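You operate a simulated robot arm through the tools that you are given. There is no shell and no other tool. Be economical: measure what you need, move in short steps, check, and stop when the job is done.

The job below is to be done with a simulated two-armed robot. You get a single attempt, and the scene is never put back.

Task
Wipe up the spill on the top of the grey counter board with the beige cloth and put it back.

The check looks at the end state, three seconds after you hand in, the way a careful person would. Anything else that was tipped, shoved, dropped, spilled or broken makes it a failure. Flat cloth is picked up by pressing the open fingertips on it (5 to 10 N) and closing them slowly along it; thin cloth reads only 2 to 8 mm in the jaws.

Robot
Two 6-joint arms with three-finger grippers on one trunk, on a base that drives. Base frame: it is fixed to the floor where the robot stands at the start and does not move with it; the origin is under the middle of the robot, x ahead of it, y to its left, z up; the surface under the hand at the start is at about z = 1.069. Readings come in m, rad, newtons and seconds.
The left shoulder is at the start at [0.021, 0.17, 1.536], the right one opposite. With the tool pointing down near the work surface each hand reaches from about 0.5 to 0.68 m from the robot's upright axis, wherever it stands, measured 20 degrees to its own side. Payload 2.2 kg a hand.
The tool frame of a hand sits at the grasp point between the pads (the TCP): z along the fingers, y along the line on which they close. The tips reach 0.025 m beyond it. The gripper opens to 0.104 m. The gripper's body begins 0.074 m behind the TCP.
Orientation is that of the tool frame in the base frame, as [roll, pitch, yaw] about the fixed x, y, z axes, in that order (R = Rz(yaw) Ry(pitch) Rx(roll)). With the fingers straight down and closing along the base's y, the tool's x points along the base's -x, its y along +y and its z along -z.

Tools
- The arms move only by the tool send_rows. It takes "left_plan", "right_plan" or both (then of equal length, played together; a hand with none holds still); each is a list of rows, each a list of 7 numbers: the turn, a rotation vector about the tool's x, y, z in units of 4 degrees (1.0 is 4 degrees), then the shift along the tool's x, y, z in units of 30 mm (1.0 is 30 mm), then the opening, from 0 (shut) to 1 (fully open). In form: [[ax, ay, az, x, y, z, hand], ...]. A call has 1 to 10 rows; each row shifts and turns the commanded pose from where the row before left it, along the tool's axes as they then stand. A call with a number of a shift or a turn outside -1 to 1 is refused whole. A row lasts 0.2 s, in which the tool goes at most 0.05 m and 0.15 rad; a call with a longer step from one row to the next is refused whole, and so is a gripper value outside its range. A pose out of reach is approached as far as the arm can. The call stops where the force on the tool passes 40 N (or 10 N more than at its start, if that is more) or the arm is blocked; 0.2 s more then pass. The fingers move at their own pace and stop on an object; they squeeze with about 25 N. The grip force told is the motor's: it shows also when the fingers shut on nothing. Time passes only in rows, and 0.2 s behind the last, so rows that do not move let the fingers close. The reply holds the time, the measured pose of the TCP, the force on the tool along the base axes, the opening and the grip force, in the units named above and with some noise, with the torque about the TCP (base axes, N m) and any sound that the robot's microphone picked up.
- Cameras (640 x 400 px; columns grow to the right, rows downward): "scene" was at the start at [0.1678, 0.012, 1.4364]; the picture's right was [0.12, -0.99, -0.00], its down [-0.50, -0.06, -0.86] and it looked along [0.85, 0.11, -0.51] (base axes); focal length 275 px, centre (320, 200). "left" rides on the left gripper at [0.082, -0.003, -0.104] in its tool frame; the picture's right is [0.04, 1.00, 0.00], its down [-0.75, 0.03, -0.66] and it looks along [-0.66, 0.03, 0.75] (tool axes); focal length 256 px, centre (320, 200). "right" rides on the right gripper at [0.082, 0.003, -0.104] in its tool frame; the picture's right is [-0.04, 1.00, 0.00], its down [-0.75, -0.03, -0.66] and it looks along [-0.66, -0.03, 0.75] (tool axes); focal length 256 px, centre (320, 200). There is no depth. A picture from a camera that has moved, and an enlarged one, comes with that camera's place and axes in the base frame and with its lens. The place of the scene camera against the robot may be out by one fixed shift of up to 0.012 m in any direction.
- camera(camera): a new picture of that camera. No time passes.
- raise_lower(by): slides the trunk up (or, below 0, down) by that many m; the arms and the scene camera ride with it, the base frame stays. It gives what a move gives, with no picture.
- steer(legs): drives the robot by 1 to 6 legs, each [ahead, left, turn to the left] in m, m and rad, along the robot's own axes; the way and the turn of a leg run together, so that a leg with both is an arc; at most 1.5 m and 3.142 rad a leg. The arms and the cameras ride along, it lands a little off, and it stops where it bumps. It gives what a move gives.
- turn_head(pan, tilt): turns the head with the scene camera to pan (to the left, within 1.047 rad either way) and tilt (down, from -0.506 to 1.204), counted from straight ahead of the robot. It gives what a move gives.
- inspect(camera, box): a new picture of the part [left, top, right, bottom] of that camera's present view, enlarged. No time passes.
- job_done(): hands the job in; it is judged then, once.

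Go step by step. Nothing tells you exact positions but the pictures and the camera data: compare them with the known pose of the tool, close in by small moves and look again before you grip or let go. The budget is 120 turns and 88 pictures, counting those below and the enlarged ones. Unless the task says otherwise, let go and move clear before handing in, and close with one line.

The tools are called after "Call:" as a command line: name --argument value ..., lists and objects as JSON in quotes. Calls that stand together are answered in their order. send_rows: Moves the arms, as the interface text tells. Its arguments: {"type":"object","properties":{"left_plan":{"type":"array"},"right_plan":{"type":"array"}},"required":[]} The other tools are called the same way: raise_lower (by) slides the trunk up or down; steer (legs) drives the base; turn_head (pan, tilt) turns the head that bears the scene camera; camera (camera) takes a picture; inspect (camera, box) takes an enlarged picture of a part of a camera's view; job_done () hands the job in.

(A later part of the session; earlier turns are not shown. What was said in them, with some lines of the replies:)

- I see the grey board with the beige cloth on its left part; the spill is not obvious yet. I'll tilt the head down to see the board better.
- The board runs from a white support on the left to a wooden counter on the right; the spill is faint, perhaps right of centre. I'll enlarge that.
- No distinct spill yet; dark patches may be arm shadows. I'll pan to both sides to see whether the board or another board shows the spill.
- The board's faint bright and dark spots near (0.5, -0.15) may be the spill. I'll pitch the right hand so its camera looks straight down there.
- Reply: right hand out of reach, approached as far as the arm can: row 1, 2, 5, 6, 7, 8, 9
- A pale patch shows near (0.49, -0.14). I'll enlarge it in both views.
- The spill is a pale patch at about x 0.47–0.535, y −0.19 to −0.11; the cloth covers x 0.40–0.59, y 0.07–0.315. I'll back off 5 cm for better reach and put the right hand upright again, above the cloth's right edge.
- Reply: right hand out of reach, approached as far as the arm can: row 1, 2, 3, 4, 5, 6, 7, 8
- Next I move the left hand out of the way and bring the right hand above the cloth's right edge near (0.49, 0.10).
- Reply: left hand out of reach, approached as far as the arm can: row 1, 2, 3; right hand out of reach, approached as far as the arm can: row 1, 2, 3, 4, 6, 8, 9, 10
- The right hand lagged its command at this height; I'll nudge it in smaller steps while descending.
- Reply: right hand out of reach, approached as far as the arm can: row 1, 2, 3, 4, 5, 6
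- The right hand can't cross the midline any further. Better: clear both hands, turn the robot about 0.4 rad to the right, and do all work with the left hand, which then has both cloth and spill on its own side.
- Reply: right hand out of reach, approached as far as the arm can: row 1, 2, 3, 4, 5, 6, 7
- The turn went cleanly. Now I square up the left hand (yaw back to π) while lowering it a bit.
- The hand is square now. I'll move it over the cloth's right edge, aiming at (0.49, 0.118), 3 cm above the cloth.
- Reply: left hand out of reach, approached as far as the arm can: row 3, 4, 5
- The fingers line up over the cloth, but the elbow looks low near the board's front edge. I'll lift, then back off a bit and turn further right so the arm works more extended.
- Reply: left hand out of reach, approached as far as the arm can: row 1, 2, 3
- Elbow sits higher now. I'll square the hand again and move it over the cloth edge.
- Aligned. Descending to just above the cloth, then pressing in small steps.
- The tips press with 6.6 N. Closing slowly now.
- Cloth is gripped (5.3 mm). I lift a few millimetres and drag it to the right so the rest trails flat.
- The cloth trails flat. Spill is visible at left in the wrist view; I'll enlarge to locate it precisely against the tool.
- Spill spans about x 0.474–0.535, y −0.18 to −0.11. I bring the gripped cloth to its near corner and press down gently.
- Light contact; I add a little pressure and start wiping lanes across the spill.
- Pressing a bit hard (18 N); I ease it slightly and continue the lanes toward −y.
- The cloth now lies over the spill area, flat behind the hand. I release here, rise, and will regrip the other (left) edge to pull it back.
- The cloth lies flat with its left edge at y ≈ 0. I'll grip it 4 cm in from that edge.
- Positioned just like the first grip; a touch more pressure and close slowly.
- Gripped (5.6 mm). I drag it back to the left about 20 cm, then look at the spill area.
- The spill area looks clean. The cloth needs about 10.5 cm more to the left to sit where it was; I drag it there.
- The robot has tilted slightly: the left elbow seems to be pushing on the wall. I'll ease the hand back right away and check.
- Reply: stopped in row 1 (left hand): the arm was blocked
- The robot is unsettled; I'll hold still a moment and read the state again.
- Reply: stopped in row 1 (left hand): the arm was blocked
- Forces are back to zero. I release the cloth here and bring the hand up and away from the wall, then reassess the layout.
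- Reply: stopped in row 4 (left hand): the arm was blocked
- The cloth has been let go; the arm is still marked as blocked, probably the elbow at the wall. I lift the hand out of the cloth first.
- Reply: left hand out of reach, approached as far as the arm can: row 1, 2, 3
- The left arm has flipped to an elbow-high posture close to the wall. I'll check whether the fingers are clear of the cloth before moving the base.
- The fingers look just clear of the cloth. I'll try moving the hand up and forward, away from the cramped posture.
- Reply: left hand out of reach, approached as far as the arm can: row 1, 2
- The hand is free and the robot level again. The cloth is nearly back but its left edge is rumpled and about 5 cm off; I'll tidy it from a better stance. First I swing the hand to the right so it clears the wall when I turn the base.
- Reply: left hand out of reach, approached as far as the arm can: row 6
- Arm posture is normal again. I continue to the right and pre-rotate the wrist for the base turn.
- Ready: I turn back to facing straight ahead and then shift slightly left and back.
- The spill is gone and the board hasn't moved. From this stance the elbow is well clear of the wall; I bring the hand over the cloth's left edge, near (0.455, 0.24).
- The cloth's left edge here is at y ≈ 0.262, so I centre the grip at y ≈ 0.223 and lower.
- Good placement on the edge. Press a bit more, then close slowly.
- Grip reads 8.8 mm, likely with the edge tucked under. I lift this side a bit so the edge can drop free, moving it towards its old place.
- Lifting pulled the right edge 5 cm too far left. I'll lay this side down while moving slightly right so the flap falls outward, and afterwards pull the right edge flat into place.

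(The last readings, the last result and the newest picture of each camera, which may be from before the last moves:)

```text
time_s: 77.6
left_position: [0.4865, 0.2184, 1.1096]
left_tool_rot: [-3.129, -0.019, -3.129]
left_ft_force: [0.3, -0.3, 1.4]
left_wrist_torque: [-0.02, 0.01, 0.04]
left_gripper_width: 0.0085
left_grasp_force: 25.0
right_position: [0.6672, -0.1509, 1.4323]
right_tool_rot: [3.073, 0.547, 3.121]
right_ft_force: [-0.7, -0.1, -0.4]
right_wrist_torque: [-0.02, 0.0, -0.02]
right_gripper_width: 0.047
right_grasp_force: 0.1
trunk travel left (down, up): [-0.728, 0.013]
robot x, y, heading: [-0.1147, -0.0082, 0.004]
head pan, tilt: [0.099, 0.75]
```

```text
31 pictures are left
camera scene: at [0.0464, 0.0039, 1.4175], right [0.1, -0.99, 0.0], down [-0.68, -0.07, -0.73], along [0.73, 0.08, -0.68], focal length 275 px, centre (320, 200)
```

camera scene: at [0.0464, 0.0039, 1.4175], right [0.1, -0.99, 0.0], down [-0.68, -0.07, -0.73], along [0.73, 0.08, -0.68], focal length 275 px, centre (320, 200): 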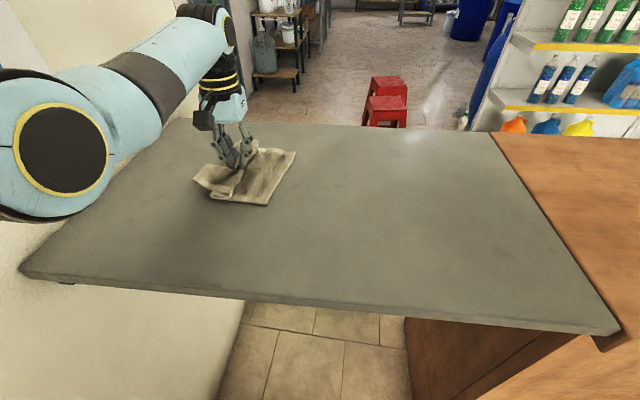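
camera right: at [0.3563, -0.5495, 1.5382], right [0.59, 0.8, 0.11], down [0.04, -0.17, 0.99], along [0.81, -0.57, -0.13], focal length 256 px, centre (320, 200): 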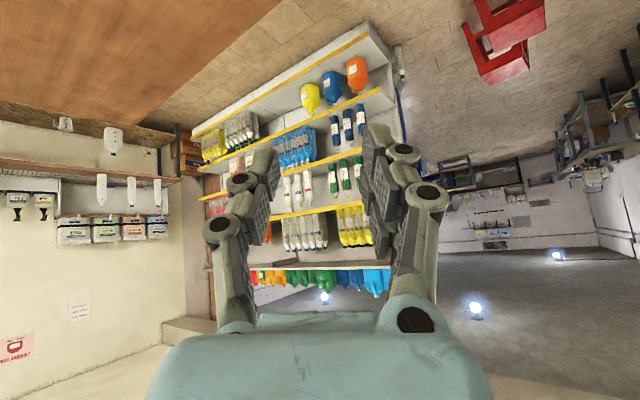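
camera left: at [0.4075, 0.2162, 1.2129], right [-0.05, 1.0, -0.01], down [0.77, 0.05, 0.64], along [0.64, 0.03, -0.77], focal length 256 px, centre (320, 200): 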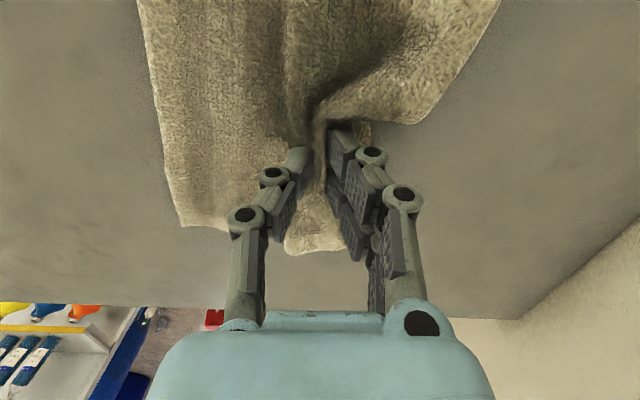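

The flap now points outward. I release, rise, and look at the layout.

Call:
send_rows --left_plan '[[0, 0, 0, 0, 0, 0, 0.15], [0, 0, 0, 0, 0, 0, 0.3], [0, 0, 0, 0, 0, 0, 0.45], [0, 0, 0, 0, 0, -0.3, 0.45], [0, 0, 0, 0, 0, -0.5, 0.45], [0, 0, 0, 0, 0, -0.7, 0.45], [0, 0, 0, -0.8, 0, -0.5, 0.45], [0, 0, 0, -0.8, 0, 0, 0.45], [0, 0, 0, -0.8, 0, 0, 0.45], [0, 0, 0, 0, 0, 0, 0.45]]'

Call:
inspect --camera "scene" --box '[140, 110, 360, 248]'

```text
time_s: 79.8
left_position: [0.5454, 0.2231, 1.1722]
left_tool_rot: [-3.128, -0.021, -3.127]
left_ft_force: [-0.4, 0.2, 0.0]
left_wrist_torque: [0.0, -0.02, 0.03]
left_gripper_width: 0.0469
left_grasp_force: 0.1
left hand out of reach, approached as far as the arm can: row 9
right_position: [0.6674, -0.1521, 1.4305]
right_tool_rot: [3.075, 0.545, 3.122]
right_ft_force: [-1.1, 0.2, 0.1]
right_wrist_torque: [0.03, 0.01, -0.03]
right_gripper_width: 0.0467
right_grasp_force: 0.1
trunk travel left (down, up): [-0.728, 0.013]
robot x, y, heading: [-0.1158, -0.0069, 0.002]
head pan, tilt: [0.099, 0.75]
```

```text
2.90 times, centred on (250, 179) of scene
camera zoom: at [0.0466, 0.0038, 1.4174], right [0.1, -0.99, 0.0], down [-0.68, -0.07, -0.73], along [0.73, 0.08, -0.68], focal length 797 px, centre (523, 261)
```

zoom: 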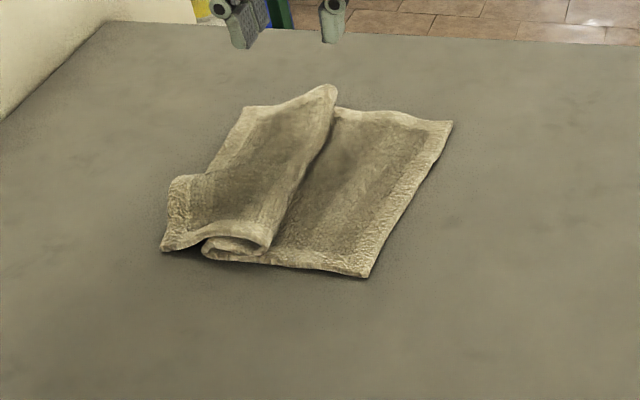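

A fold tipped over to the right; the corners' x are right, but the right edge sits ~5 cm too far left and the left edge ~3 cm too far right. I'll grip the flat right strip and pull it right.

Call:
send_rows --left_plan '[[0, 0, 0, 0.4, -0.43, 0, 0.32], [0, 0, 0, 0.4, -0.43, 0, 0.32], [0, 0, 0, 0.4, -0.43, 0, 0.32], [0, 0, 0, 0.4, -0.43, 0.2, 0.32], [0, 0, 0, 0.35, -0.43, 0.4, 0.32], [0, 0, 0, 0, 0, 0.5, 0.32], [0, 0, 0, 0, 0, 0.3, 0.32], [0, 0, 0, 0, 0, 0, 0.32]]'

Call:
camera --camera "left"

```text
time_s: 81.6
left_position: [0.4854, 0.1548, 1.1306]
left_tool_rot: [-3.129, -0.02, -3.128]
left_ft_force: [0.5, -0.6, -0.4]
left_wrist_torque: [-0.03, -0.01, 0.02]
left_gripper_width: 0.0332
left_grasp_force: 0.0
right_position: [0.6679, -0.1533, 1.4317]
right_tool_rot: [3.072, 0.546, 3.123]
right_ft_force: [0.7, 0.7, -0.7]
right_wrist_torque: [-0.01, 0.02, -0.03]
right_gripper_width: 0.0465
right_grasp_force: 0.1
trunk travel left (down, up): [-0.728, 0.013]
robot x, y, heading: [-0.1115, -0.0016, 0.002]
head pan, tilt: [0.099, 0.75]
```

```text
29 pictures are left
camera left: at [0.4054, 0.1526, 1.2339], right [-0.05, 1.0, -0.01], down [0.77, 0.05, 0.64], along [0.64, 0.03, -0.77], focal length 256 px, centre (320, 200)
```

left: 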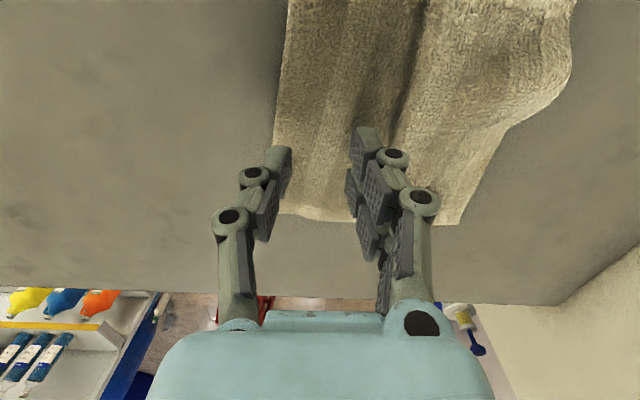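

Well aligned: both fingertips over the flat strip. Lowering to press.

Call:
send_rows --left_plan '[[0, 0, 0, 0, 0, 0.4, 0.32], [0, 0, 0, 0, 0, 0.4, 0.32], [0, 0, 0, 0, 0, 0.15, 0.32], [0, 0, 0, 0, 0, 0.13, 0.32], [0, 0, 0, 0, 0, 0, 0.32]]'

```text
time_s: 82.8
left_position: [0.4857, 0.1561, 1.0981]
left_tool_rot: [-3.13, -0.018, -3.129]
left_ft_force: [-0.3, 0.8, 2.9]
left_wrist_torque: [0.04, -0.01, 0.0]
left_gripper_width: 0.033
left_grasp_force: 0.0
right_position: [0.6685, -0.1502, 1.4318]
right_tool_rot: [3.074, 0.547, 3.122]
right_ft_force: [0.4, 0.3, 0.1]
right_wrist_torque: [-0.03, 0.02, 0.03]
right_gripper_width: 0.0466
right_grasp_force: 0.0
trunk travel left (down, up): [-0.728, 0.013]
robot x, y, heading: [-0.1151, -0.0067, 0.003]
head pan, tilt: [0.099, 0.75]
```

Call:
send_rows --left_plan '[[0, 0, 0, 0, 0, 0.05, 0.32], [0, 0, 0, 0, 0, 0, 0.27], [0, 0, 0, 0, 0, 0, 0.22], [0, 0, 0, 0, 0, 0, 0.17], [0, 0, 0, 0, 0, 0, 0.12], [0, 0, 0, 0, 0, 0, 0.07], [0, 0, 0, 0, 0, 0, 0], [0, 0, 0, 0, 0, 0, 0]]'

Call:
send_rows --left_plan '[[0, 0, 0, 0, 0, -0.15, 0], [0, 0, 0, 0, -0.3, 0, 0], [0, 0, 0, 0, -0.4, 0, 0], [0, 0, 0, 0, -0.4, 0, 0], [0, 0, 0, 0, -0.4, 0, 0], [0, 0, 0, 0, -0.35, 0, 0], [0, 0, 0, 0, 0, 0, 0]]'

Call:
camera --camera "scene"

```text
time_s: 84.6
left_position: [0.4833, 0.1552, 1.0959]
left_tool_rot: [-3.131, -0.018, -3.127]
left_ft_force: [0.6, 0.5, 9.4]
left_wrist_torque: [0.02, -0.06, 0.03]
left_gripper_width: 0.0057
left_grasp_force: 24.7
right_position: [0.6668, -0.1521, 1.4322]
right_tool_rot: [3.073, 0.545, 3.123]
right_ft_force: [0.7, 0.6, -0.1]
right_wrist_torque: [-0.01, -0.01, -0.01]
right_gripper_width: 0.047
right_grasp_force: 0.1
trunk travel left (down, up): [-0.728, 0.013]
robot x, y, heading: [-0.115, -0.0036, 0.007]
head pan, tilt: [0.099, 0.75]
```

```text
time_s: 86.2
left_position: [0.485, 0.0994, 1.1019]
left_tool_rot: [-3.13, -0.021, -3.13]
left_ft_force: [1.2, 0.1, 0.1]
left_wrist_torque: [0.0, -0.03, 0.03]
left_gripper_width: 0.0052
left_grasp_force: 25.3
right_position: [0.6687, -0.1513, 1.4324]
right_tool_rot: [3.075, 0.547, 3.122]
right_ft_force: [-0.4, -0.3, -0.6]
right_wrist_torque: [0.02, 0.01, 0.0]
right_gripper_width: 0.0469
right_grasp_force: 0.0
trunk travel left (down, up): [-0.728, 0.013]
robot x, y, heading: [-0.1124, -0.0097, 0.008]
head pan, tilt: [0.099, 0.75]
```

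```text
28 pictures are left
camera scene: at [0.0465, 0.0038, 1.4174], right [0.1, -0.99, 0.0], down [-0.68, -0.07, -0.73], along [0.73, 0.08, -0.68], focal length 275 px, centre (320, 200)
```

scene: 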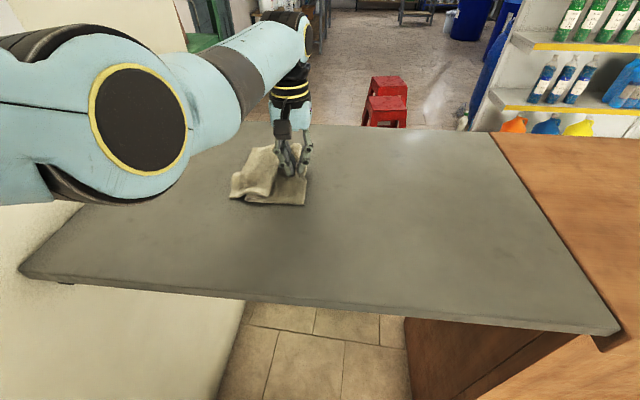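

The fold came along; the right edge is now where it belongs (y ≈ 0.07). I release and look to regrip the left edge and pull the fold open.

Call:
send_rows --left_plan '[[0, 0, 0, 0, 0, 0.1, 0.1], [0, 0, 0, 0, 0, 0, 0.2], [0, 0, 0, 0, 0, 0, 0.32], [0, 0, 0, 0, 0, -0.4, 0.32], [0, 0, 0, 0, 0, -0.6, 0.32], [0, 0, 0, 0, 0, -0.8, 0.32], [0, 0, 0, -0.8, 0.3, -0.5, 0.32], [0, 0, 0, -0.8, 0.5, 0, 0.32], [0, 0, 0, 0, 1, 0, 0.32], [0, 0, 0, 0, 1, 0, 0.32]]'

Call:
inspect --camera "scene" --box '[140, 110, 360, 248]'

```text
time_s: 88.4
left_position: [0.5352, 0.1865, 1.1674]
left_tool_rot: [-3.129, -0.02, -3.129]
left_ft_force: [0.1, 0.5, 0.6]
left_wrist_torque: [0.04, -0.01, -0.03]
left_gripper_width: 0.0335
left_grasp_force: 0.1
right_position: [0.6691, -0.1495, 1.4322]
right_tool_rot: [3.075, 0.544, 3.123]
right_ft_force: [0.3, 0.7, -0.3]
right_wrist_torque: [-0.06, 0.0, -0.02]
right_gripper_width: 0.0469
right_grasp_force: 0.1
trunk travel left (down, up): [-0.728, 0.013]
robot x, y, heading: [-0.1133, -0.0059, 0.009]
head pan, tilt: [0.099, 0.75]
```

```text
2.90 times, centred on (250, 179) of scene
camera zoom: at [0.0469, 0.0048, 1.4174], right [0.1, -0.99, 0.0], down [-0.68, -0.07, -0.73], along [0.73, 0.08, -0.68], focal length 797 px, centre (523, 261)
```

zoom: 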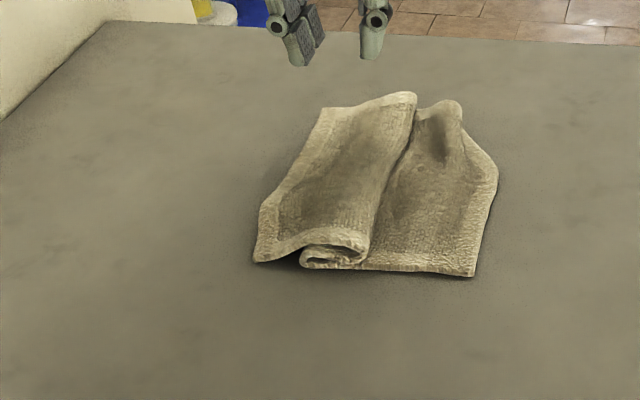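

The Z-fold is clear: the left flap overlaps the rest. I'll pinch the flap near its left edge (0.49, 0.20) and pull it left.

Call:
send_rows --left_plan '[[0, 0, 0, 0.5, 0.15, 0, 0.32], [0, 0, 0, 0.5, 0.15, 0, 0.32], [0, 0, 0, 0.5, 0.1, 0.1, 0.32], [0, 0, 0, 0, 0, 0.5, 0.32], [0, 0, 0, 0, 0, 0.5, 0.32], [0, 0, 0, 0, 0, 0.3, 0.32], [0, 0, 0, 0, 0, 0, 0.32]]'

Call:
camera --camera "left"

```text
time_s: 90.0
left_position: [0.4885, 0.1961, 1.125]
left_tool_rot: [-3.129, -0.019, -3.129]
left_ft_force: [-0.4, -0.9, 0.0]
left_wrist_torque: [0.03, 0.01, 0.0]
left_gripper_width: 0.0332
left_grasp_force: 0.1
right_position: [0.6675, -0.1512, 1.4315]
right_tool_rot: [3.071, 0.547, 3.122]
right_ft_force: [0.6, -0.3, 1.5]
right_wrist_torque: [-0.01, -0.02, 0.0]
right_gripper_width: 0.0469
right_grasp_force: 0.0
trunk travel left (down, up): [-0.728, 0.013]
robot x, y, heading: [-0.1145, -0.005, 0.002]
head pan, tilt: [0.099, 0.75]
```

```text
26 pictures are left
camera left: at [0.408, 0.1929, 1.2291], right [-0.05, 1.0, -0.01], down [0.77, 0.05, 0.64], along [0.64, 0.03, -0.77], focal length 256 px, centre (320, 200)
```

left: 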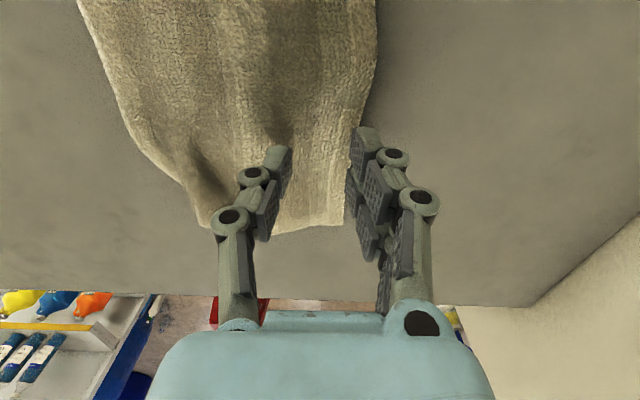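

Both fingers are over the flap, the left one just inside its edge. Pressing down.

Call:
send_rows --left_plan '[[0, 0, 0, 0, 0, 0.3, 0.32], [0, 0, 0, 0, 0, 0.25, 0.32], [0, 0, 0, 0, 0, 0.15, 0.32], [0, 0, 0, 0, 0, 0.1, 0.32], [0, 0, 0, 0, 0, 0, 0.32]]'

```text
time_s: 91.2
left_position: [0.4867, 0.1947, 1.102]
left_tool_rot: [-3.129, -0.018, -3.126]
left_ft_force: [-0.5, -0.9, 4.8]
left_wrist_torque: [-0.1, 0.05, 0.0]
left_gripper_width: 0.0337
left_grasp_force: 0.0
right_position: [0.6683, -0.1528, 1.4323]
right_tool_rot: [3.073, 0.546, 3.124]
right_ft_force: [0.5, 0.5, 0.0]
right_wrist_torque: [0.01, -0.03, -0.01]
right_gripper_width: 0.0467
right_grasp_force: 0.0
trunk travel left (down, up): [-0.728, 0.013]
robot x, y, heading: [-0.1142, -0.0069, 0.004]
head pan, tilt: [0.099, 0.75]
```

Call:
send_rows --left_plan '[[0, 0, 0, 0, 0, 0.08, 0.32], [0, 0, 0, 0, 0, 0, 0.27], [0, 0, 0, 0, 0, 0, 0.22], [0, 0, 0, 0, 0, 0, 0.17], [0, 0, 0, 0, 0, 0, 0.12], [0, 0, 0, 0, 0, 0, 0.07], [0, 0, 0, 0, 0, 0, 0], [0, 0, 0, 0, 0, 0, 0]]'

Call:
camera --camera "left"

```text
time_s: 93.0
left_position: [0.4859, 0.1959, 1.1013]
left_tool_rot: [-3.131, -0.016, -3.127]
left_ft_force: [0.5, 1.2, 15.0]
left_wrist_torque: [-0.09, -0.02, -0.05]
left_gripper_width: 0.0034
left_grasp_force: 24.8
right_position: [0.6653, -0.1531, 1.4336]
right_tool_rot: [3.073, 0.546, 3.123]
right_ft_force: [1.0, 0.7, 0.0]
right_wrist_torque: [0.01, 0.0, -0.02]
right_gripper_width: 0.047
right_grasp_force: 0.1
trunk travel left (down, up): [-0.728, 0.013]
robot x, y, heading: [-0.1162, -0.0076, 0.009]
head pan, tilt: [0.099, 0.75]
```

```text
25 pictures are left
camera left: at [0.406, 0.1929, 1.2044], right [-0.05, 1.0, -0.01], down [0.76, 0.05, 0.64], along [0.64, 0.03, -0.77], focal length 256 px, centre (320, 200)
```

left: 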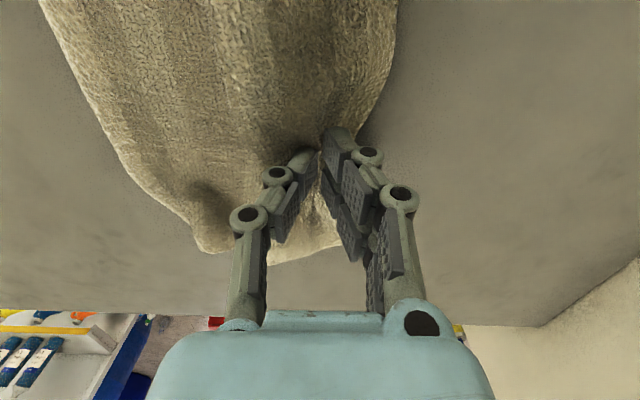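

Holding something thin (3.4 mm). I lift 1.5 cm and pull left slowly to open the fold.

Call:
send_rows --left_plan '[[0, 0, 0, 0, 0, -0.4, 0], [0, 0, 0, 0, 0.2, -0.2, 0], [0, 0, 0, 0, 0.4, 0, 0], [0, 0, 0, 0, 0.4, 0, 0], [0, 0, 0, 0, 0.4, 0, 0], [0, 0, 0, 0, 0, 0, 0]]'

Call:
camera --camera "scene"

Call:
camera --camera "left"

```text
time_s: 94.4
left_position: [0.4861, 0.2379, 1.1171]
left_tool_rot: [-3.133, -0.018, -3.131]
left_ft_force: [0.0, -0.3, 0.7]
left_wrist_torque: [-0.02, -0.03, 0.0]
left_gripper_width: 0.0004
left_grasp_force: 25.0
right_position: [0.6686, -0.1518, 1.4317]
right_tool_rot: [3.074, 0.547, 3.122]
right_ft_force: [-0.8, 0.3, -0.7]
right_wrist_torque: [-0.05, -0.02, 0.01]
right_gripper_width: 0.0467
right_grasp_force: 0.0
trunk travel left (down, up): [-0.728, 0.013]
robot x, y, heading: [-0.1165, -0.0051, 0.004]
head pan, tilt: [0.099, 0.75]
```

```text
24 pictures are left
camera scene: at [0.0467, 0.0034, 1.4174], right [0.1, -0.99, 0.0], down [-0.68, -0.07, -0.73], along [0.73, 0.08, -0.68], focal length 275 px, centre (320, 200)
```

scene: 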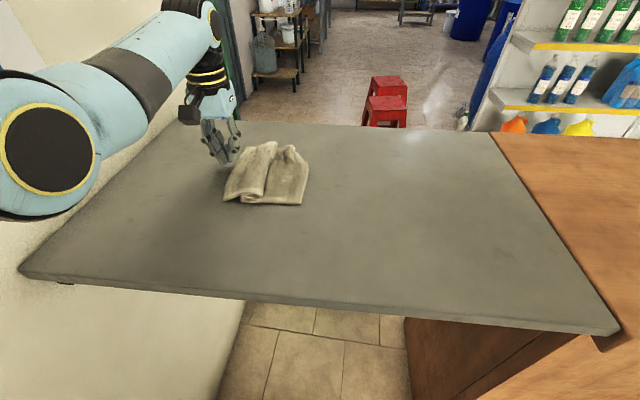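

```text
23 pictures are left
camera left: at [0.4076, 0.235, 1.2207], right [-0.05, 1.0, -0.01], down [0.77, 0.05, 0.64], along [0.64, 0.03, -0.77], focal length 256 px, centre (320, 200)
```

left: 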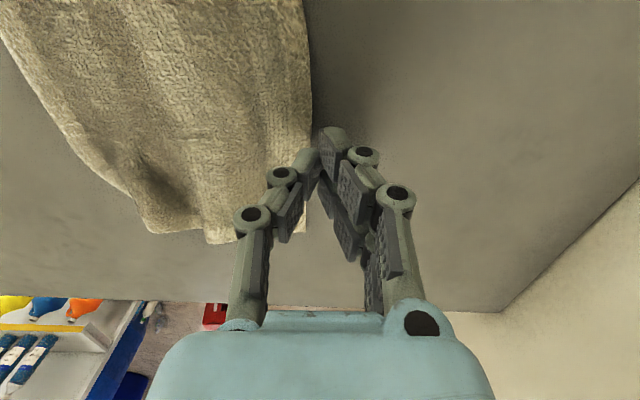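

It slipped off. I regrip with a wider span, further in from the edge.

Call:
send_rows --left_plan '[[0, 0, 0, 0, 0, -0.5, 0.2], [0, 0, 0, 0, -0.5, -0.1, 0.45], [0, 0, 0, 0, -0.5, 0, 0.45], [0, 0, 0, 0, -0.5, 0, 0.45], [0, 0, 0, 0, 0, 0.5, 0.45], [0, 0, 0, 0, 0, 0.35, 0.45], [0, 0, 0, 0, 0, 0.2, 0.45], [0, 0, 0, 0, 0, 0, 0.45]]'

```text
time_s: 96.2
left_position: [0.4876, 0.1927, 1.104]
left_tool_rot: [-3.13, -0.018, -3.131]
left_ft_force: [-0.7, 0.1, 1.6]
left_wrist_torque: [-0.04, 0.01, 0.0]
left_gripper_width: 0.0471
left_grasp_force: 0.0
right_position: [0.6678, -0.1509, 1.4325]
right_tool_rot: [3.072, 0.544, 3.122]
right_ft_force: [0.1, -0.3, -0.1]
right_wrist_torque: [0.03, -0.02, 0.04]
right_gripper_width: 0.0471
right_grasp_force: 0.0
trunk travel left (down, up): [-0.728, 0.013]
robot x, y, heading: [-0.1113, -0.0046, 0.005]
head pan, tilt: [0.099, 0.75]
```

Call:
send_rows --left_plan '[[0, 0, 0, 0, 0, 0.12, 0.45], [0, 0, 0, 0, 0, 0, 0.4], [0, 0, 0, 0, 0, 0, 0.34], [0, 0, 0, 0, 0, 0, 0.28], [0, 0, 0, 0, 0, 0, 0.22], [0, 0, 0, 0, 0, 0, 0.16], [0, 0, 0, 0, 0, 0, 0.1], [0, 0, 0, 0, 0, 0, 0.05], [0, 0, 0, 0, 0, 0, 0], [0, 0, 0, 0, 0, 0, 0]]'

Call:
camera --camera "left"

```text
time_s: 98.4
left_position: [0.4862, 0.1922, 1.1007]
left_tool_rot: [-3.131, -0.017, -3.13]
left_ft_force: [1.2, -2.0, 13.0]
left_wrist_torque: [-0.15, -0.04, -0.04]
left_gripper_width: 0.009
left_grasp_force: 24.8
right_position: [0.6666, -0.1523, 1.4324]
right_tool_rot: [3.073, 0.546, 3.121]
right_ft_force: [0.1, 0.7, -0.8]
right_wrist_torque: [-0.01, 0.01, -0.02]
right_gripper_width: 0.047
right_grasp_force: 0.2
trunk travel left (down, up): [-0.728, 0.013]
robot x, y, heading: [-0.1169, -0.0065, 0.009]
head pan, tilt: [0.099, 0.75]
```

```text
22 pictures are left
camera left: at [0.4068, 0.1895, 1.2047], right [-0.05, 1.0, -0.01], down [0.76, 0.05, 0.64], along [0.64, 0.03, -0.77], focal length 256 px, centre (320, 200)
```

left: 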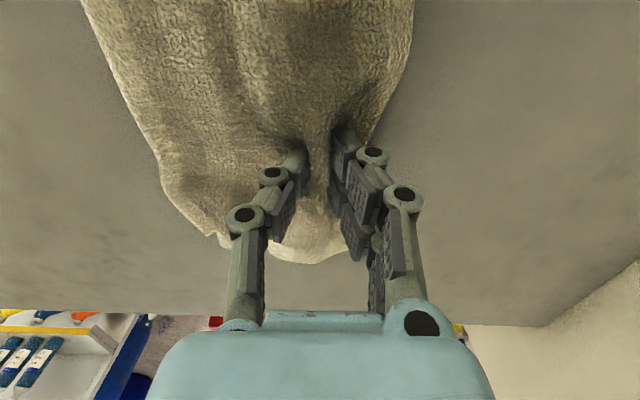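

Firm grip now (9 mm). Lift 2 cm and pull left a few centimetres, then look.

Call:
send_rows --left_plan '[[0, 0, 0, 0, 0, -0.4, 0], [0, 0, 0, 0, 0.1, -0.4, 0], [0, 0, 0, 0, 0.4, -0.2, 0], [0, 0, 0, 0, 0.4, 0, 0], [0, 0, 0, 0, 0.4, 0, 0], [0, 0, 0, 0, 0.4, 0, 0], [0, 0, 0, 0, 0, 0, 0]]'

Call:
inspect --camera "scene" --box '[140, 110, 360, 248]'

```text
time_s: 100.0
left_position: [0.4863, 0.2438, 1.1298]
left_tool_rot: [-3.129, -0.018, -3.13]
left_ft_force: [1.1, -0.7, 0.2]
left_wrist_torque: [-0.03, 0.01, -0.01]
left_gripper_width: 0.0087
left_grasp_force: 24.7
right_position: [0.6682, -0.1526, 1.4323]
right_tool_rot: [3.073, 0.548, 3.122]
right_ft_force: [-0.1, 0.3, -0.5]
right_wrist_torque: [0.0, -0.02, 0.02]
right_gripper_width: 0.0466
right_grasp_force: 0.2
trunk travel left (down, up): [-0.728, 0.013]
robot x, y, heading: [-0.1153, -0.0073, 0.003]
head pan, tilt: [0.099, 0.75]
```

```text
2.90 times, centred on (250, 179) of scene
camera zoom: at [0.0466, 0.0032, 1.4174], right [0.1, -0.99, 0.0], down [-0.68, -0.07, -0.73], along [0.73, 0.08, -0.68], focal length 797 px, centre (523, 261)
```

zoom: 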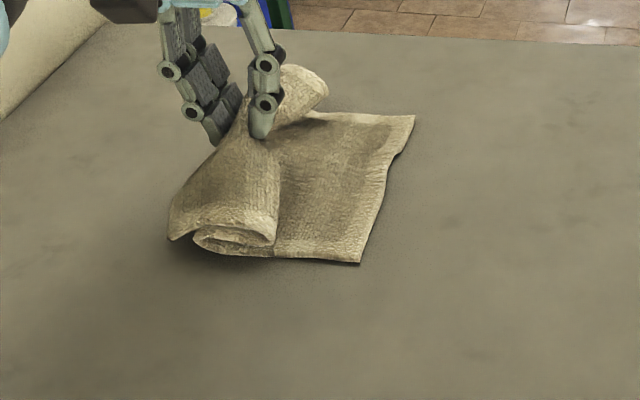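

The pinch took both layers, so the fold persists. New plan: set it down, then grip the right edge, lift it high so the fold hangs open, and lay it down again left to right.

Call:
send_rows --left_plan '[[0, 0, 0, 0, 0, 0.4, 0], [0, 0, 0, 0, 0, 0.3, 0], [0, 0, 0, 0, 0, 0, 0.2], [0, 0, 0, 0, 0, 0, 0.45], [0, 0, 0, 0, 0, -0.5, 0.45], [0, 0, 0, 0, 0, -0.7, 0.45], [0, 0, 0, -0.5, -0.5, -0.4, 0.45], [0, 0, 0, -0.5, -1, 0, 0.45], [0, 0, 0, 0, -1, 0, 0.45]]'

Call:
camera --camera "left"

```text
time_s: 102.0
left_position: [0.5173, 0.1687, 1.1576]
left_tool_rot: [-3.134, -0.017, -3.128]
left_ft_force: [-1.1, -0.3, -0.6]
left_wrist_torque: [-0.04, 0.01, 0.03]
left_gripper_width: 0.0465
left_grasp_force: 0.1
right_position: [0.6679, -0.1521, 1.4316]
right_tool_rot: [3.073, 0.548, 3.122]
right_ft_force: [-0.4, -0.5, -0.5]
right_wrist_torque: [0.04, -0.05, 0.04]
right_gripper_width: 0.047
right_grasp_force: 0.0
trunk travel left (down, up): [-0.728, 0.013]
robot x, y, heading: [-0.1146, -0.0072, 0.004]
head pan, tilt: [0.099, 0.75]
```

```text
20 pictures are left
camera left: at [0.4384, 0.1661, 1.2604], right [-0.05, 1.0, -0.01], down [0.77, 0.05, 0.64], along [0.64, 0.03, -0.77], focal length 256 px, centre (320, 200)
```

left: 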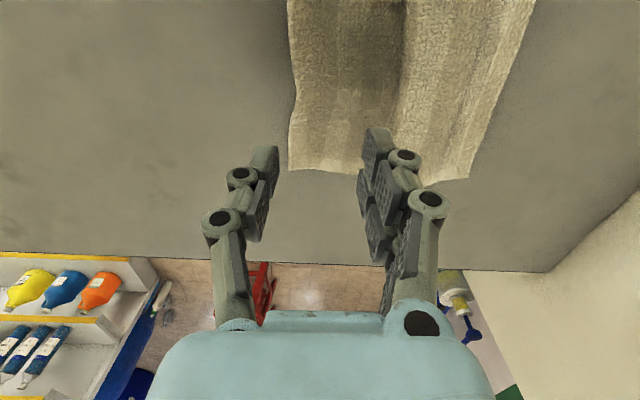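

Right edge is at y ≈ 0.147 with a flat strip about 6 cm wide. I grip it centred at (0.487, 0.178).

Call:
send_rows --left_plan '[[0, 0, 0, 0.5, 0.15, 0, 0.4], [0, 0, 0, 0.5, 0.15, 0.3, 0.4], [0, 0, 0, 0, 0, 0.5, 0.4], [0, 0, 0, 0, 0, 0.5, 0.4], [0, 0, 0, 0, 0, 0.4, 0.4], [0, 0, 0, 0, 0, 0.15, 0.4], [0, 0, 0, 0, 0, 0.12, 0.4], [0, 0, 0, 0, 0, 0, 0.4]]'

Call:
camera --camera "left"

```text
time_s: 103.8
left_position: [0.4867, 0.1787, 1.0987]
left_tool_rot: [-3.13, -0.019, -3.128]
left_ft_force: [-1.1, -0.5, 5.0]
left_wrist_torque: [0.06, 0.01, 0.04]
left_gripper_width: 0.0416
left_grasp_force: 0.1
right_position: [0.6681, -0.1525, 1.4326]
right_tool_rot: [3.074, 0.546, 3.121]
right_ft_force: [-0.1, 0.3, 0.1]
right_wrist_torque: [-0.01, -0.02, -0.01]
right_gripper_width: 0.0469
right_grasp_force: 0.0
trunk travel left (down, up): [-0.728, 0.013]
robot x, y, heading: [-0.11, -0.0059, 0.004]
head pan, tilt: [0.099, 0.75]
```

```text
19 pictures are left
camera left: at [0.4077, 0.1765, 1.202], right [-0.05, 1.0, -0.01], down [0.77, 0.05, 0.64], along [0.64, 0.03, -0.77], focal length 256 px, centre (320, 200)
```

left: 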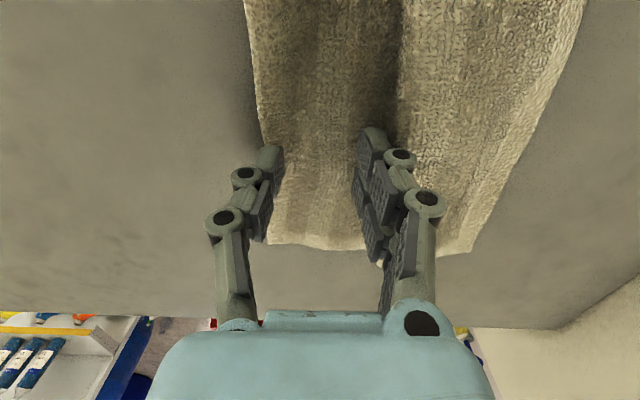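

Good: both tips on the flat strip with 5 N. Close slowly.

Call:
send_rows --left_plan '[[0, 0, 0, 0, 0, 0.03, 0.36], [0, 0, 0, 0, 0, 0, 0.32], [0, 0, 0, 0, 0, 0, 0.27], [0, 0, 0, 0, 0, 0, 0.22], [0, 0, 0, 0, 0, 0, 0.16], [0, 0, 0, 0, 0, 0, 0.1], [0, 0, 0, 0, 0, 0, 0.05], [0, 0, 0, 0, 0, 0, 0], [0, 0, 0, 0, 0, 0, 0]]'

Call:
send_rows --left_plan '[[0, 0, 0, 0, 0, -0.6, 0], [0, 0, 0, 0, 0, -0.7, 0], [0, 0, 0, 0, 0.2, -0.7, 0], [0, 0, 0, 0, 0.2, -0.7, 0], [0, 0, 0, 0, 0.2, -0.7, 0], [0, 0, 0, -0.2, 0.2, -0.7, 0], [0, 0, 0, -0.2, 0.2, -0.5, 0], [0, 0, 0, 0, 0, 0, 0]]'

Call:
camera --camera "scene"

```text
time_s: 105.8
left_position: [0.4867, 0.178, 1.0974]
left_tool_rot: [-3.132, -0.017, -3.128]
left_ft_force: [0.3, 0.7, 10.9]
left_wrist_torque: [0.08, -0.04, 0.02]
left_gripper_width: 0.0053
left_grasp_force: 25.1
right_position: [0.6672, -0.1512, 1.4318]
right_tool_rot: [3.073, 0.546, 3.122]
right_ft_force: [0.3, -0.6, 0.0]
right_wrist_torque: [0.01, -0.03, 0.01]
right_gripper_width: 0.0466
right_grasp_force: 0.1
trunk travel left (down, up): [-0.728, 0.013]
robot x, y, heading: [-0.1182, -0.0049, 0.006]
head pan, tilt: [0.099, 0.75]
```

```text
time_s: 107.6
left_position: [0.5012, 0.2104, 1.235]
left_tool_rot: [-3.131, -0.018, -3.129]
left_ft_force: [0.5, -1.1, 0.4]
left_wrist_torque: [0.08, 0.01, 0.0]
left_gripper_width: 0.0051
left_grasp_force: 25.4
right_position: [0.6687, -0.1516, 1.4326]
right_tool_rot: [3.073, 0.547, 3.124]
right_ft_force: [0.3, 0.2, -0.5]
right_wrist_torque: [-0.02, 0.0, -0.02]
right_gripper_width: 0.0465
right_grasp_force: 0.1
trunk travel left (down, up): [-0.728, 0.013]
robot x, y, heading: [-0.1133, -0.0081, 0.005]
head pan, tilt: [0.099, 0.75]
```

```text
18 pictures are left
camera scene: at [0.0465, 0.0035, 1.4174], right [0.1, -0.99, 0.0], down [-0.68, -0.07, -0.73], along [0.73, 0.08, -0.68], focal length 275 px, centre (320, 200)
```

scene: 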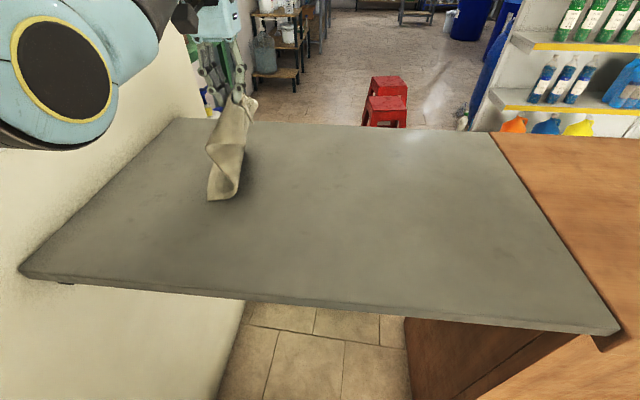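

It hangs nicely; I raise it as high as reachable so the fold opens, and look closer.

Call:
send_rows --left_plan '[[0, 0, 0, -0.1, 0.1, -0.5, 0], [0, 0, 0, -0.1, 0.1, -0.5, 0], [0, 0, 0, -0.1, 0.1, -0.5, 0], [0, 0, 0, 0, 0, 0, 0], [0, 0, 0, 0, 0, 0, 0]]'

Call:
inspect --camera "scene" --box '[130, 50, 350, 228]'

```text
time_s: 108.8
left_position: [0.514, 0.2178, 1.2791]
left_tool_rot: [-3.13, -0.018, -3.127]
left_ft_force: [0.2, -0.6, -0.5]
left_wrist_torque: [0.07, 0.0, 0.01]
left_gripper_width: 0.0055
left_grasp_force: 25.2
left hand out of reach, approached as far as the arm can: row 3
right_position: [0.6683, -0.1514, 1.4326]
right_tool_rot: [3.075, 0.546, 3.121]
right_ft_force: [0.5, 0.4, 0.6]
right_wrist_torque: [0.01, 0.02, -0.04]
right_gripper_width: 0.047
right_grasp_force: 0.0
trunk travel left (down, up): [-0.728, 0.013]
robot x, y, heading: [-0.1141, -0.0072, 0.004]
head pan, tilt: [0.099, 0.75]
```

```text
2.25 times, centred on (240, 139) of scene
camera zoom: at [0.0466, 0.0036, 1.4174], right [0.1, -0.99, 0.0], down [-0.68, -0.07, -0.73], along [0.73, 0.08, -0.68], focal length 618 px, centre (500, 337)
```

zoom: 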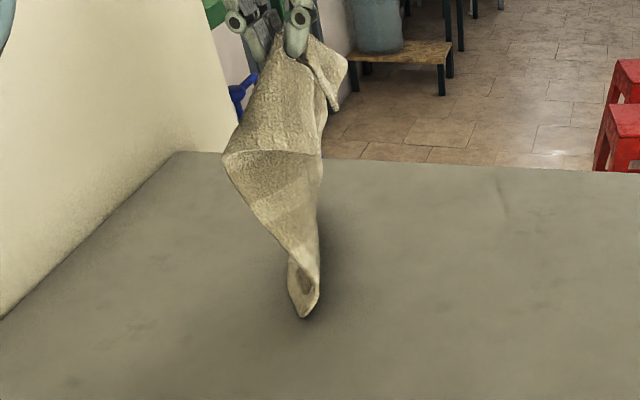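

The cloth hangs open. I move it left so its lower edge can touch at y ≈ 0.31, then lay it down along a diagonal to the right.

Call:
send_rows --left_plan '[[0, 0, 0, 0, 0.6, 0, 0], [0, 0, 0, 0.2, 0.7, 0, 0], [0, 0, 0, 0.2, 0.7, 0, 0], [0, 0, 0, 0.2, 0.6, 0, 0], [0, 0, 0, 0.2, 0.3, 0.2, 0], [0, 0, 0, 0, 0, 0.4, 0], [0, 0, 0, 0, 0, 0, 0], [0, 0, 0, 0, 0, 0, 0]]'

Call:
inspect --camera "scene" --box '[100, 50, 320, 228]'

```text
time_s: 110.6
left_position: [0.4998, 0.306, 1.2521]
left_tool_rot: [-3.129, -0.018, -3.127]
left_ft_force: [0.5, -0.1, -0.7]
left_wrist_torque: [0.04, -0.01, 0.03]
left_gripper_width: 0.0053
left_grasp_force: 24.9
left hand out of reach, approached as far as the arm can: row 2, 3, 4
right_position: [0.6684, -0.1505, 1.4318]
right_tool_rot: [3.075, 0.546, 3.122]
right_ft_force: [-0.9, 0.3, 0.3]
right_wrist_torque: [0.02, -0.02, -0.02]
right_gripper_width: 0.0469
right_grasp_force: 0.0
trunk travel left (down, up): [-0.728, 0.013]
robot x, y, heading: [-0.1113, -0.0048, 0.001]
head pan, tilt: [0.099, 0.75]
```

```text
2.25 times, centred on (210, 139) of scene
camera zoom: at [0.0466, 0.0037, 1.4174], right [0.1, -0.99, 0.0], down [-0.68, -0.07, -0.73], along [0.73, 0.08, -0.68], focal length 618 px, centre (567, 337)
```

zoom: 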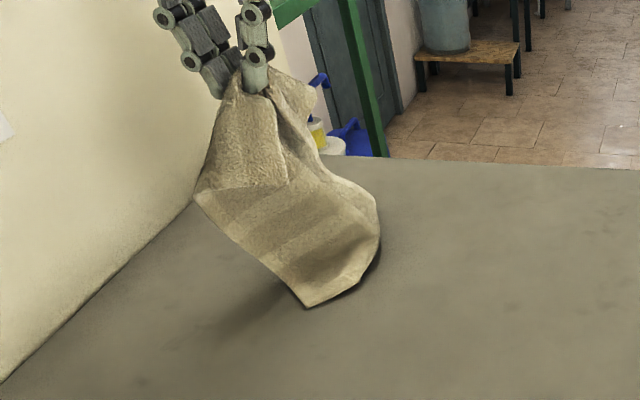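

The cloth is fully open. I lift it so it hangs straight, then lay it down moving right and down.

Call:
raise_lower --by 0.012

Call:
send_rows --left_plan '[[0, 0, 0, 0, 0, -0.4, 0], [0, 0, 0, 0, 0, -0.4, 0], [0, 0, 0, 0, 0.1, -0.3, 0], [0, 0, 0, 0, 0, 0, 0], [0, 0, 0, 0, 0, 0, 0], [0, 0, 0, 0, 0, 0, 0]]'

Call:
camera --camera "scene"

```text
time_s: 111.2
left_position: [0.4999, 0.3059, 1.2658]
left_tool_rot: [-3.129, -0.019, -3.128]
left_ft_force: [-0.2, 0.1, -0.5]
left_wrist_torque: [0.04, 0.01, 0.02]
left_gripper_width: 0.005
left_grasp_force: 25.0
right_position: [0.6686, -0.1506, 1.4428]
right_tool_rot: [3.074, 0.543, 3.121]
right_ft_force: [0.5, 0.8, -0.4]
right_wrist_torque: [0.03, -0.02, -0.01]
right_gripper_width: 0.0471
right_grasp_force: 0.1
trunk travel left (down, up): [-0.74, 0.001]
robot x, y, heading: [-0.1135, -0.0043, 0.008]
head pan, tilt: [0.099, 0.75]
```

```text
time_s: 112.6
left_position: [0.5106, 0.3082, 1.2927]
left_tool_rot: [-3.13, -0.018, -3.127]
left_ft_force: [-0.1, 0.5, 0.3]
left_wrist_torque: [0.06, 0.01, 0.02]
left_gripper_width: 0.0055
left_grasp_force: 25.5
left hand out of reach, approached as far as the arm can: row 2, 3
right_position: [0.6703, -0.152, 1.4435]
right_tool_rot: [3.074, 0.546, 3.125]
right_ft_force: [0.0, 0.6, 0.5]
right_wrist_torque: [0.0, -0.01, 0.0]
right_gripper_width: 0.0468
right_grasp_force: 0.1
trunk travel left (down, up): [-0.74, 0.001]
robot x, y, heading: [-0.1144, -0.0079, 0.002]
head pan, tilt: [0.099, 0.75]
```

```text
15 pictures are left
camera scene: at [0.0466, 0.0037, 1.4295], right [0.1, -0.99, 0.0], down [-0.68, -0.07, -0.73], along [0.73, 0.08, -0.68], focal length 275 px, centre (320, 200)
```

scene: 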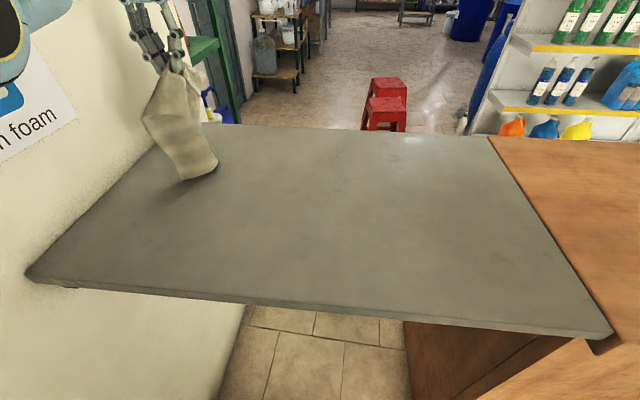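

The lower edge hangs right around y ≈ 0.31. Now the diagonal lay-down to the right.

Call:
send_rows --left_plan '[[0, 0, 0, 0.1, -0.6, 0.3, 0], [0, 0, 0, 0.1, -0.7, 0.5, 0], [0, 0, 0, 0.1, -0.7, 0.6, 0], [0, 0, 0, 0.1, -0.7, 0.65, 0], [0, 0, 0, 0.1, -0.7, 0.7, 0], [0, 0, 0, 0.1, -0.7, 0.75, 0], [0, 0, 0, 0.1, -0.75, 0.75, 0], [0, 0, 0, 0.1, -0.75, 0.75, 0], [0, 0, 0, 0, -0.75, 0.65, 0], [0, 0, 0, 0, -0.5, 0.5, 0]]'

Call:
camera --camera "scene"

```text
time_s: 114.8
left_position: [0.4851, 0.1028, 1.1131]
left_tool_rot: [-3.131, -0.017, -3.128]
left_ft_force: [-0.4, 0.5, 0.6]
left_wrist_torque: [0.08, 0.01, 0.02]
left_gripper_width: 0.005
left_grasp_force: 25.0
right_position: [0.6689, -0.1518, 1.4438]
right_tool_rot: [3.074, 0.543, 3.122]
right_ft_force: [-1.0, 0.1, -0.1]
right_wrist_torque: [0.0, -0.02, -0.01]
right_gripper_width: 0.0469
right_grasp_force: 0.0
trunk travel left (down, up): [-0.74, 0.001]
robot x, y, heading: [-0.1117, -0.0032, 0.006]
head pan, tilt: [0.099, 0.75]
```

```text
14 pictures are left
camera scene: at [0.0467, 0.0031, 1.4295], right [0.1, -0.99, 0.0], down [-0.68, -0.07, -0.73], along [0.73, 0.08, -0.68], focal length 275 px, centre (320, 200)
```

scene: 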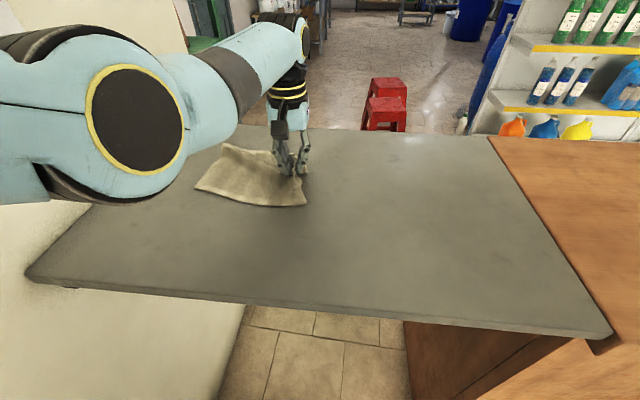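

The cloth lies flat without folds, almost exactly where it was. I lower the last bit, release and clear away to check.

Call:
send_rows --left_plan '[[0, 0, 0, 0, 0, 0.25, 0], [0, 0, 0, 0, 0, 0.12, 0], [0, 0, 0, 0, 0, 0, 0.1], [0, 0, 0, 0, 0, 0, 0.2], [0, 0, 0, 0, 0, 0, 0.4], [0, 0, 0, 0, 0, -0.5, 0.4], [0, 0, 0, 0, 0, -0.8, 0.4], [0, 0, 0, -0.5, 0, -0.8, 0.4], [0, 0, 0, -0.8, 0, 0, 0.4], [0, 0, 0, -0.8, 0, 0, 0.4]]'

Call:
inspect --camera "scene" --box '[140, 110, 360, 248]'

```text
time_s: 117.0
left_position: [0.5266, 0.1023, 1.1629]
left_tool_rot: [-3.13, -0.018, -3.127]
left_ft_force: [-0.5, 0.8, 0.3]
left_wrist_torque: [0.0, -0.02, -0.01]
left_gripper_width: 0.0414
left_grasp_force: 0.0
left hand out of reach, approached as far as the arm can: row 10
right_position: [0.6689, -0.1513, 1.444]
right_tool_rot: [3.074, 0.544, 3.123]
right_ft_force: [0.4, -0.1, 0.5]
right_wrist_torque: [0.02, -0.04, 0.0]
right_gripper_width: 0.0467
right_grasp_force: 0.1
trunk travel left (down, up): [-0.74, 0.001]
robot x, y, heading: [-0.114, -0.0051, 0.006]
head pan, tilt: [0.099, 0.75]
```

```text
2.90 times, centred on (250, 179) of scene
camera zoom: at [0.0457, 0.0036, 1.4295], right [0.1, -0.99, 0.0], down [-0.68, -0.07, -0.73], along [0.73, 0.08, -0.68], focal length 797 px, centre (523, 261)
```

zoom: 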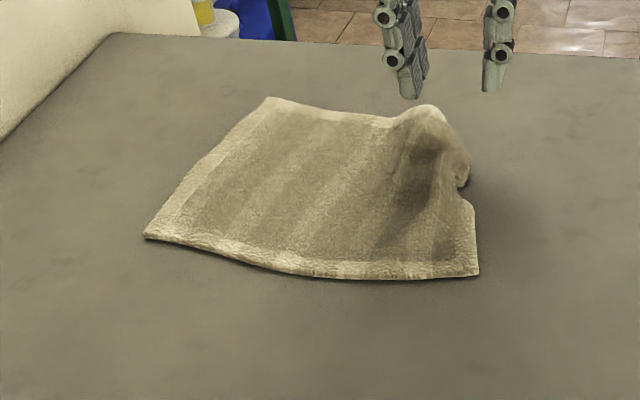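

The cloth is back in its place, flat apart from one rumpled far corner. I move the hand well clear and check the whole board once more.

Call:
send_rows --left_plan '[[0, 0, 0, -0.5, 0, -0.6, 0.4], [0, 0, 0, -0.5, 0, -0.6, 0.4], [0, 0, 0, -0.8, 0, -0.3, 0.4], [0, 0, 0, -0.8, 0, 0, 0.4], [0, 0, 0, -0.8, 0, 0, 0.4]]'

Call:
camera --camera "scene"

Call:
inspect --camera "scene" --box '[180, 120, 480, 308]'

```text
time_s: 118.2
left_position: [0.5437, 0.1235, 1.2131]
left_tool_rot: [-3.128, -0.019, -3.13]
left_ft_force: [0.3, -0.4, -0.1]
left_wrist_torque: [0.01, -0.01, 0.01]
left_gripper_width: 0.0415
left_grasp_force: 0.0
left hand out of reach, approached as far as the arm can: row 1, 2, 3, 4, 5
right_position: [0.6688, -0.1518, 1.4422]
right_tool_rot: [3.073, 0.544, 3.122]
right_ft_force: [0.0, -0.2, -0.3]
right_wrist_torque: [-0.05, 0.01, -0.05]
right_gripper_width: 0.0469
right_grasp_force: 0.1
trunk travel left (down, up): [-0.74, 0.001]
robot x, y, heading: [-0.111, -0.0068, 0.007]
head pan, tilt: [0.099, 0.75]
```

```text
12 pictures are left
camera scene: at [0.0464, 0.0036, 1.4295], right [0.1, -0.99, 0.0], down [-0.68, -0.07, -0.73], along [0.73, 0.08, -0.68], focal length 275 px, centre (320, 200)
```

scene: 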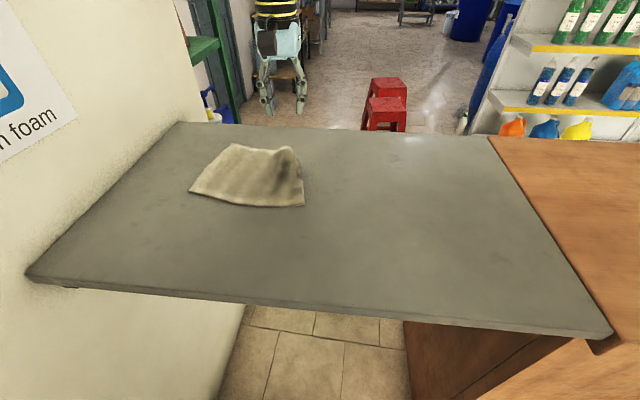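

```text
2.13 times, centred on (330, 214) of scene
camera zoom: at [0.0464, 0.0036, 1.4295], right [0.1, -0.99, 0.0], down [-0.68, -0.07, -0.73], along [0.73, 0.08, -0.68], focal length 585 px, centre (299, 170)
```

zoom: 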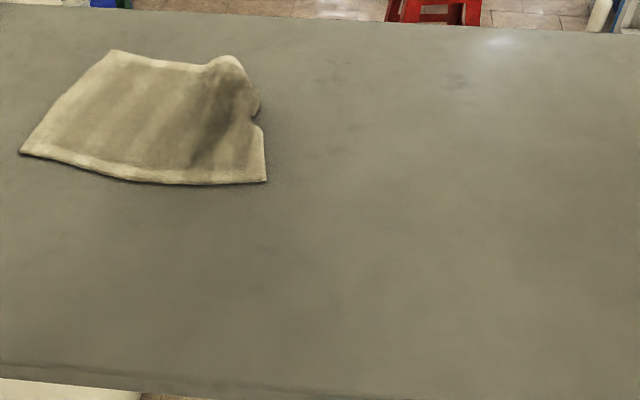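

The board is clean, the cloth lies back in its old place, both hands are empty and clear, and nothing else looks disturbed. I'm handing in.

Call:
job_done

```text
The job is handed in.
```

The spill is wiped up and no trace of it shows in the last pictures. The beige cloth is back within about 2 cm of where it lay, flat except for one far corner that stayed tucked under. Along the way the left arm, probably its elbow, pressed against the wall and briefly tilted the robot, but I saw nothing else moved or damaged.
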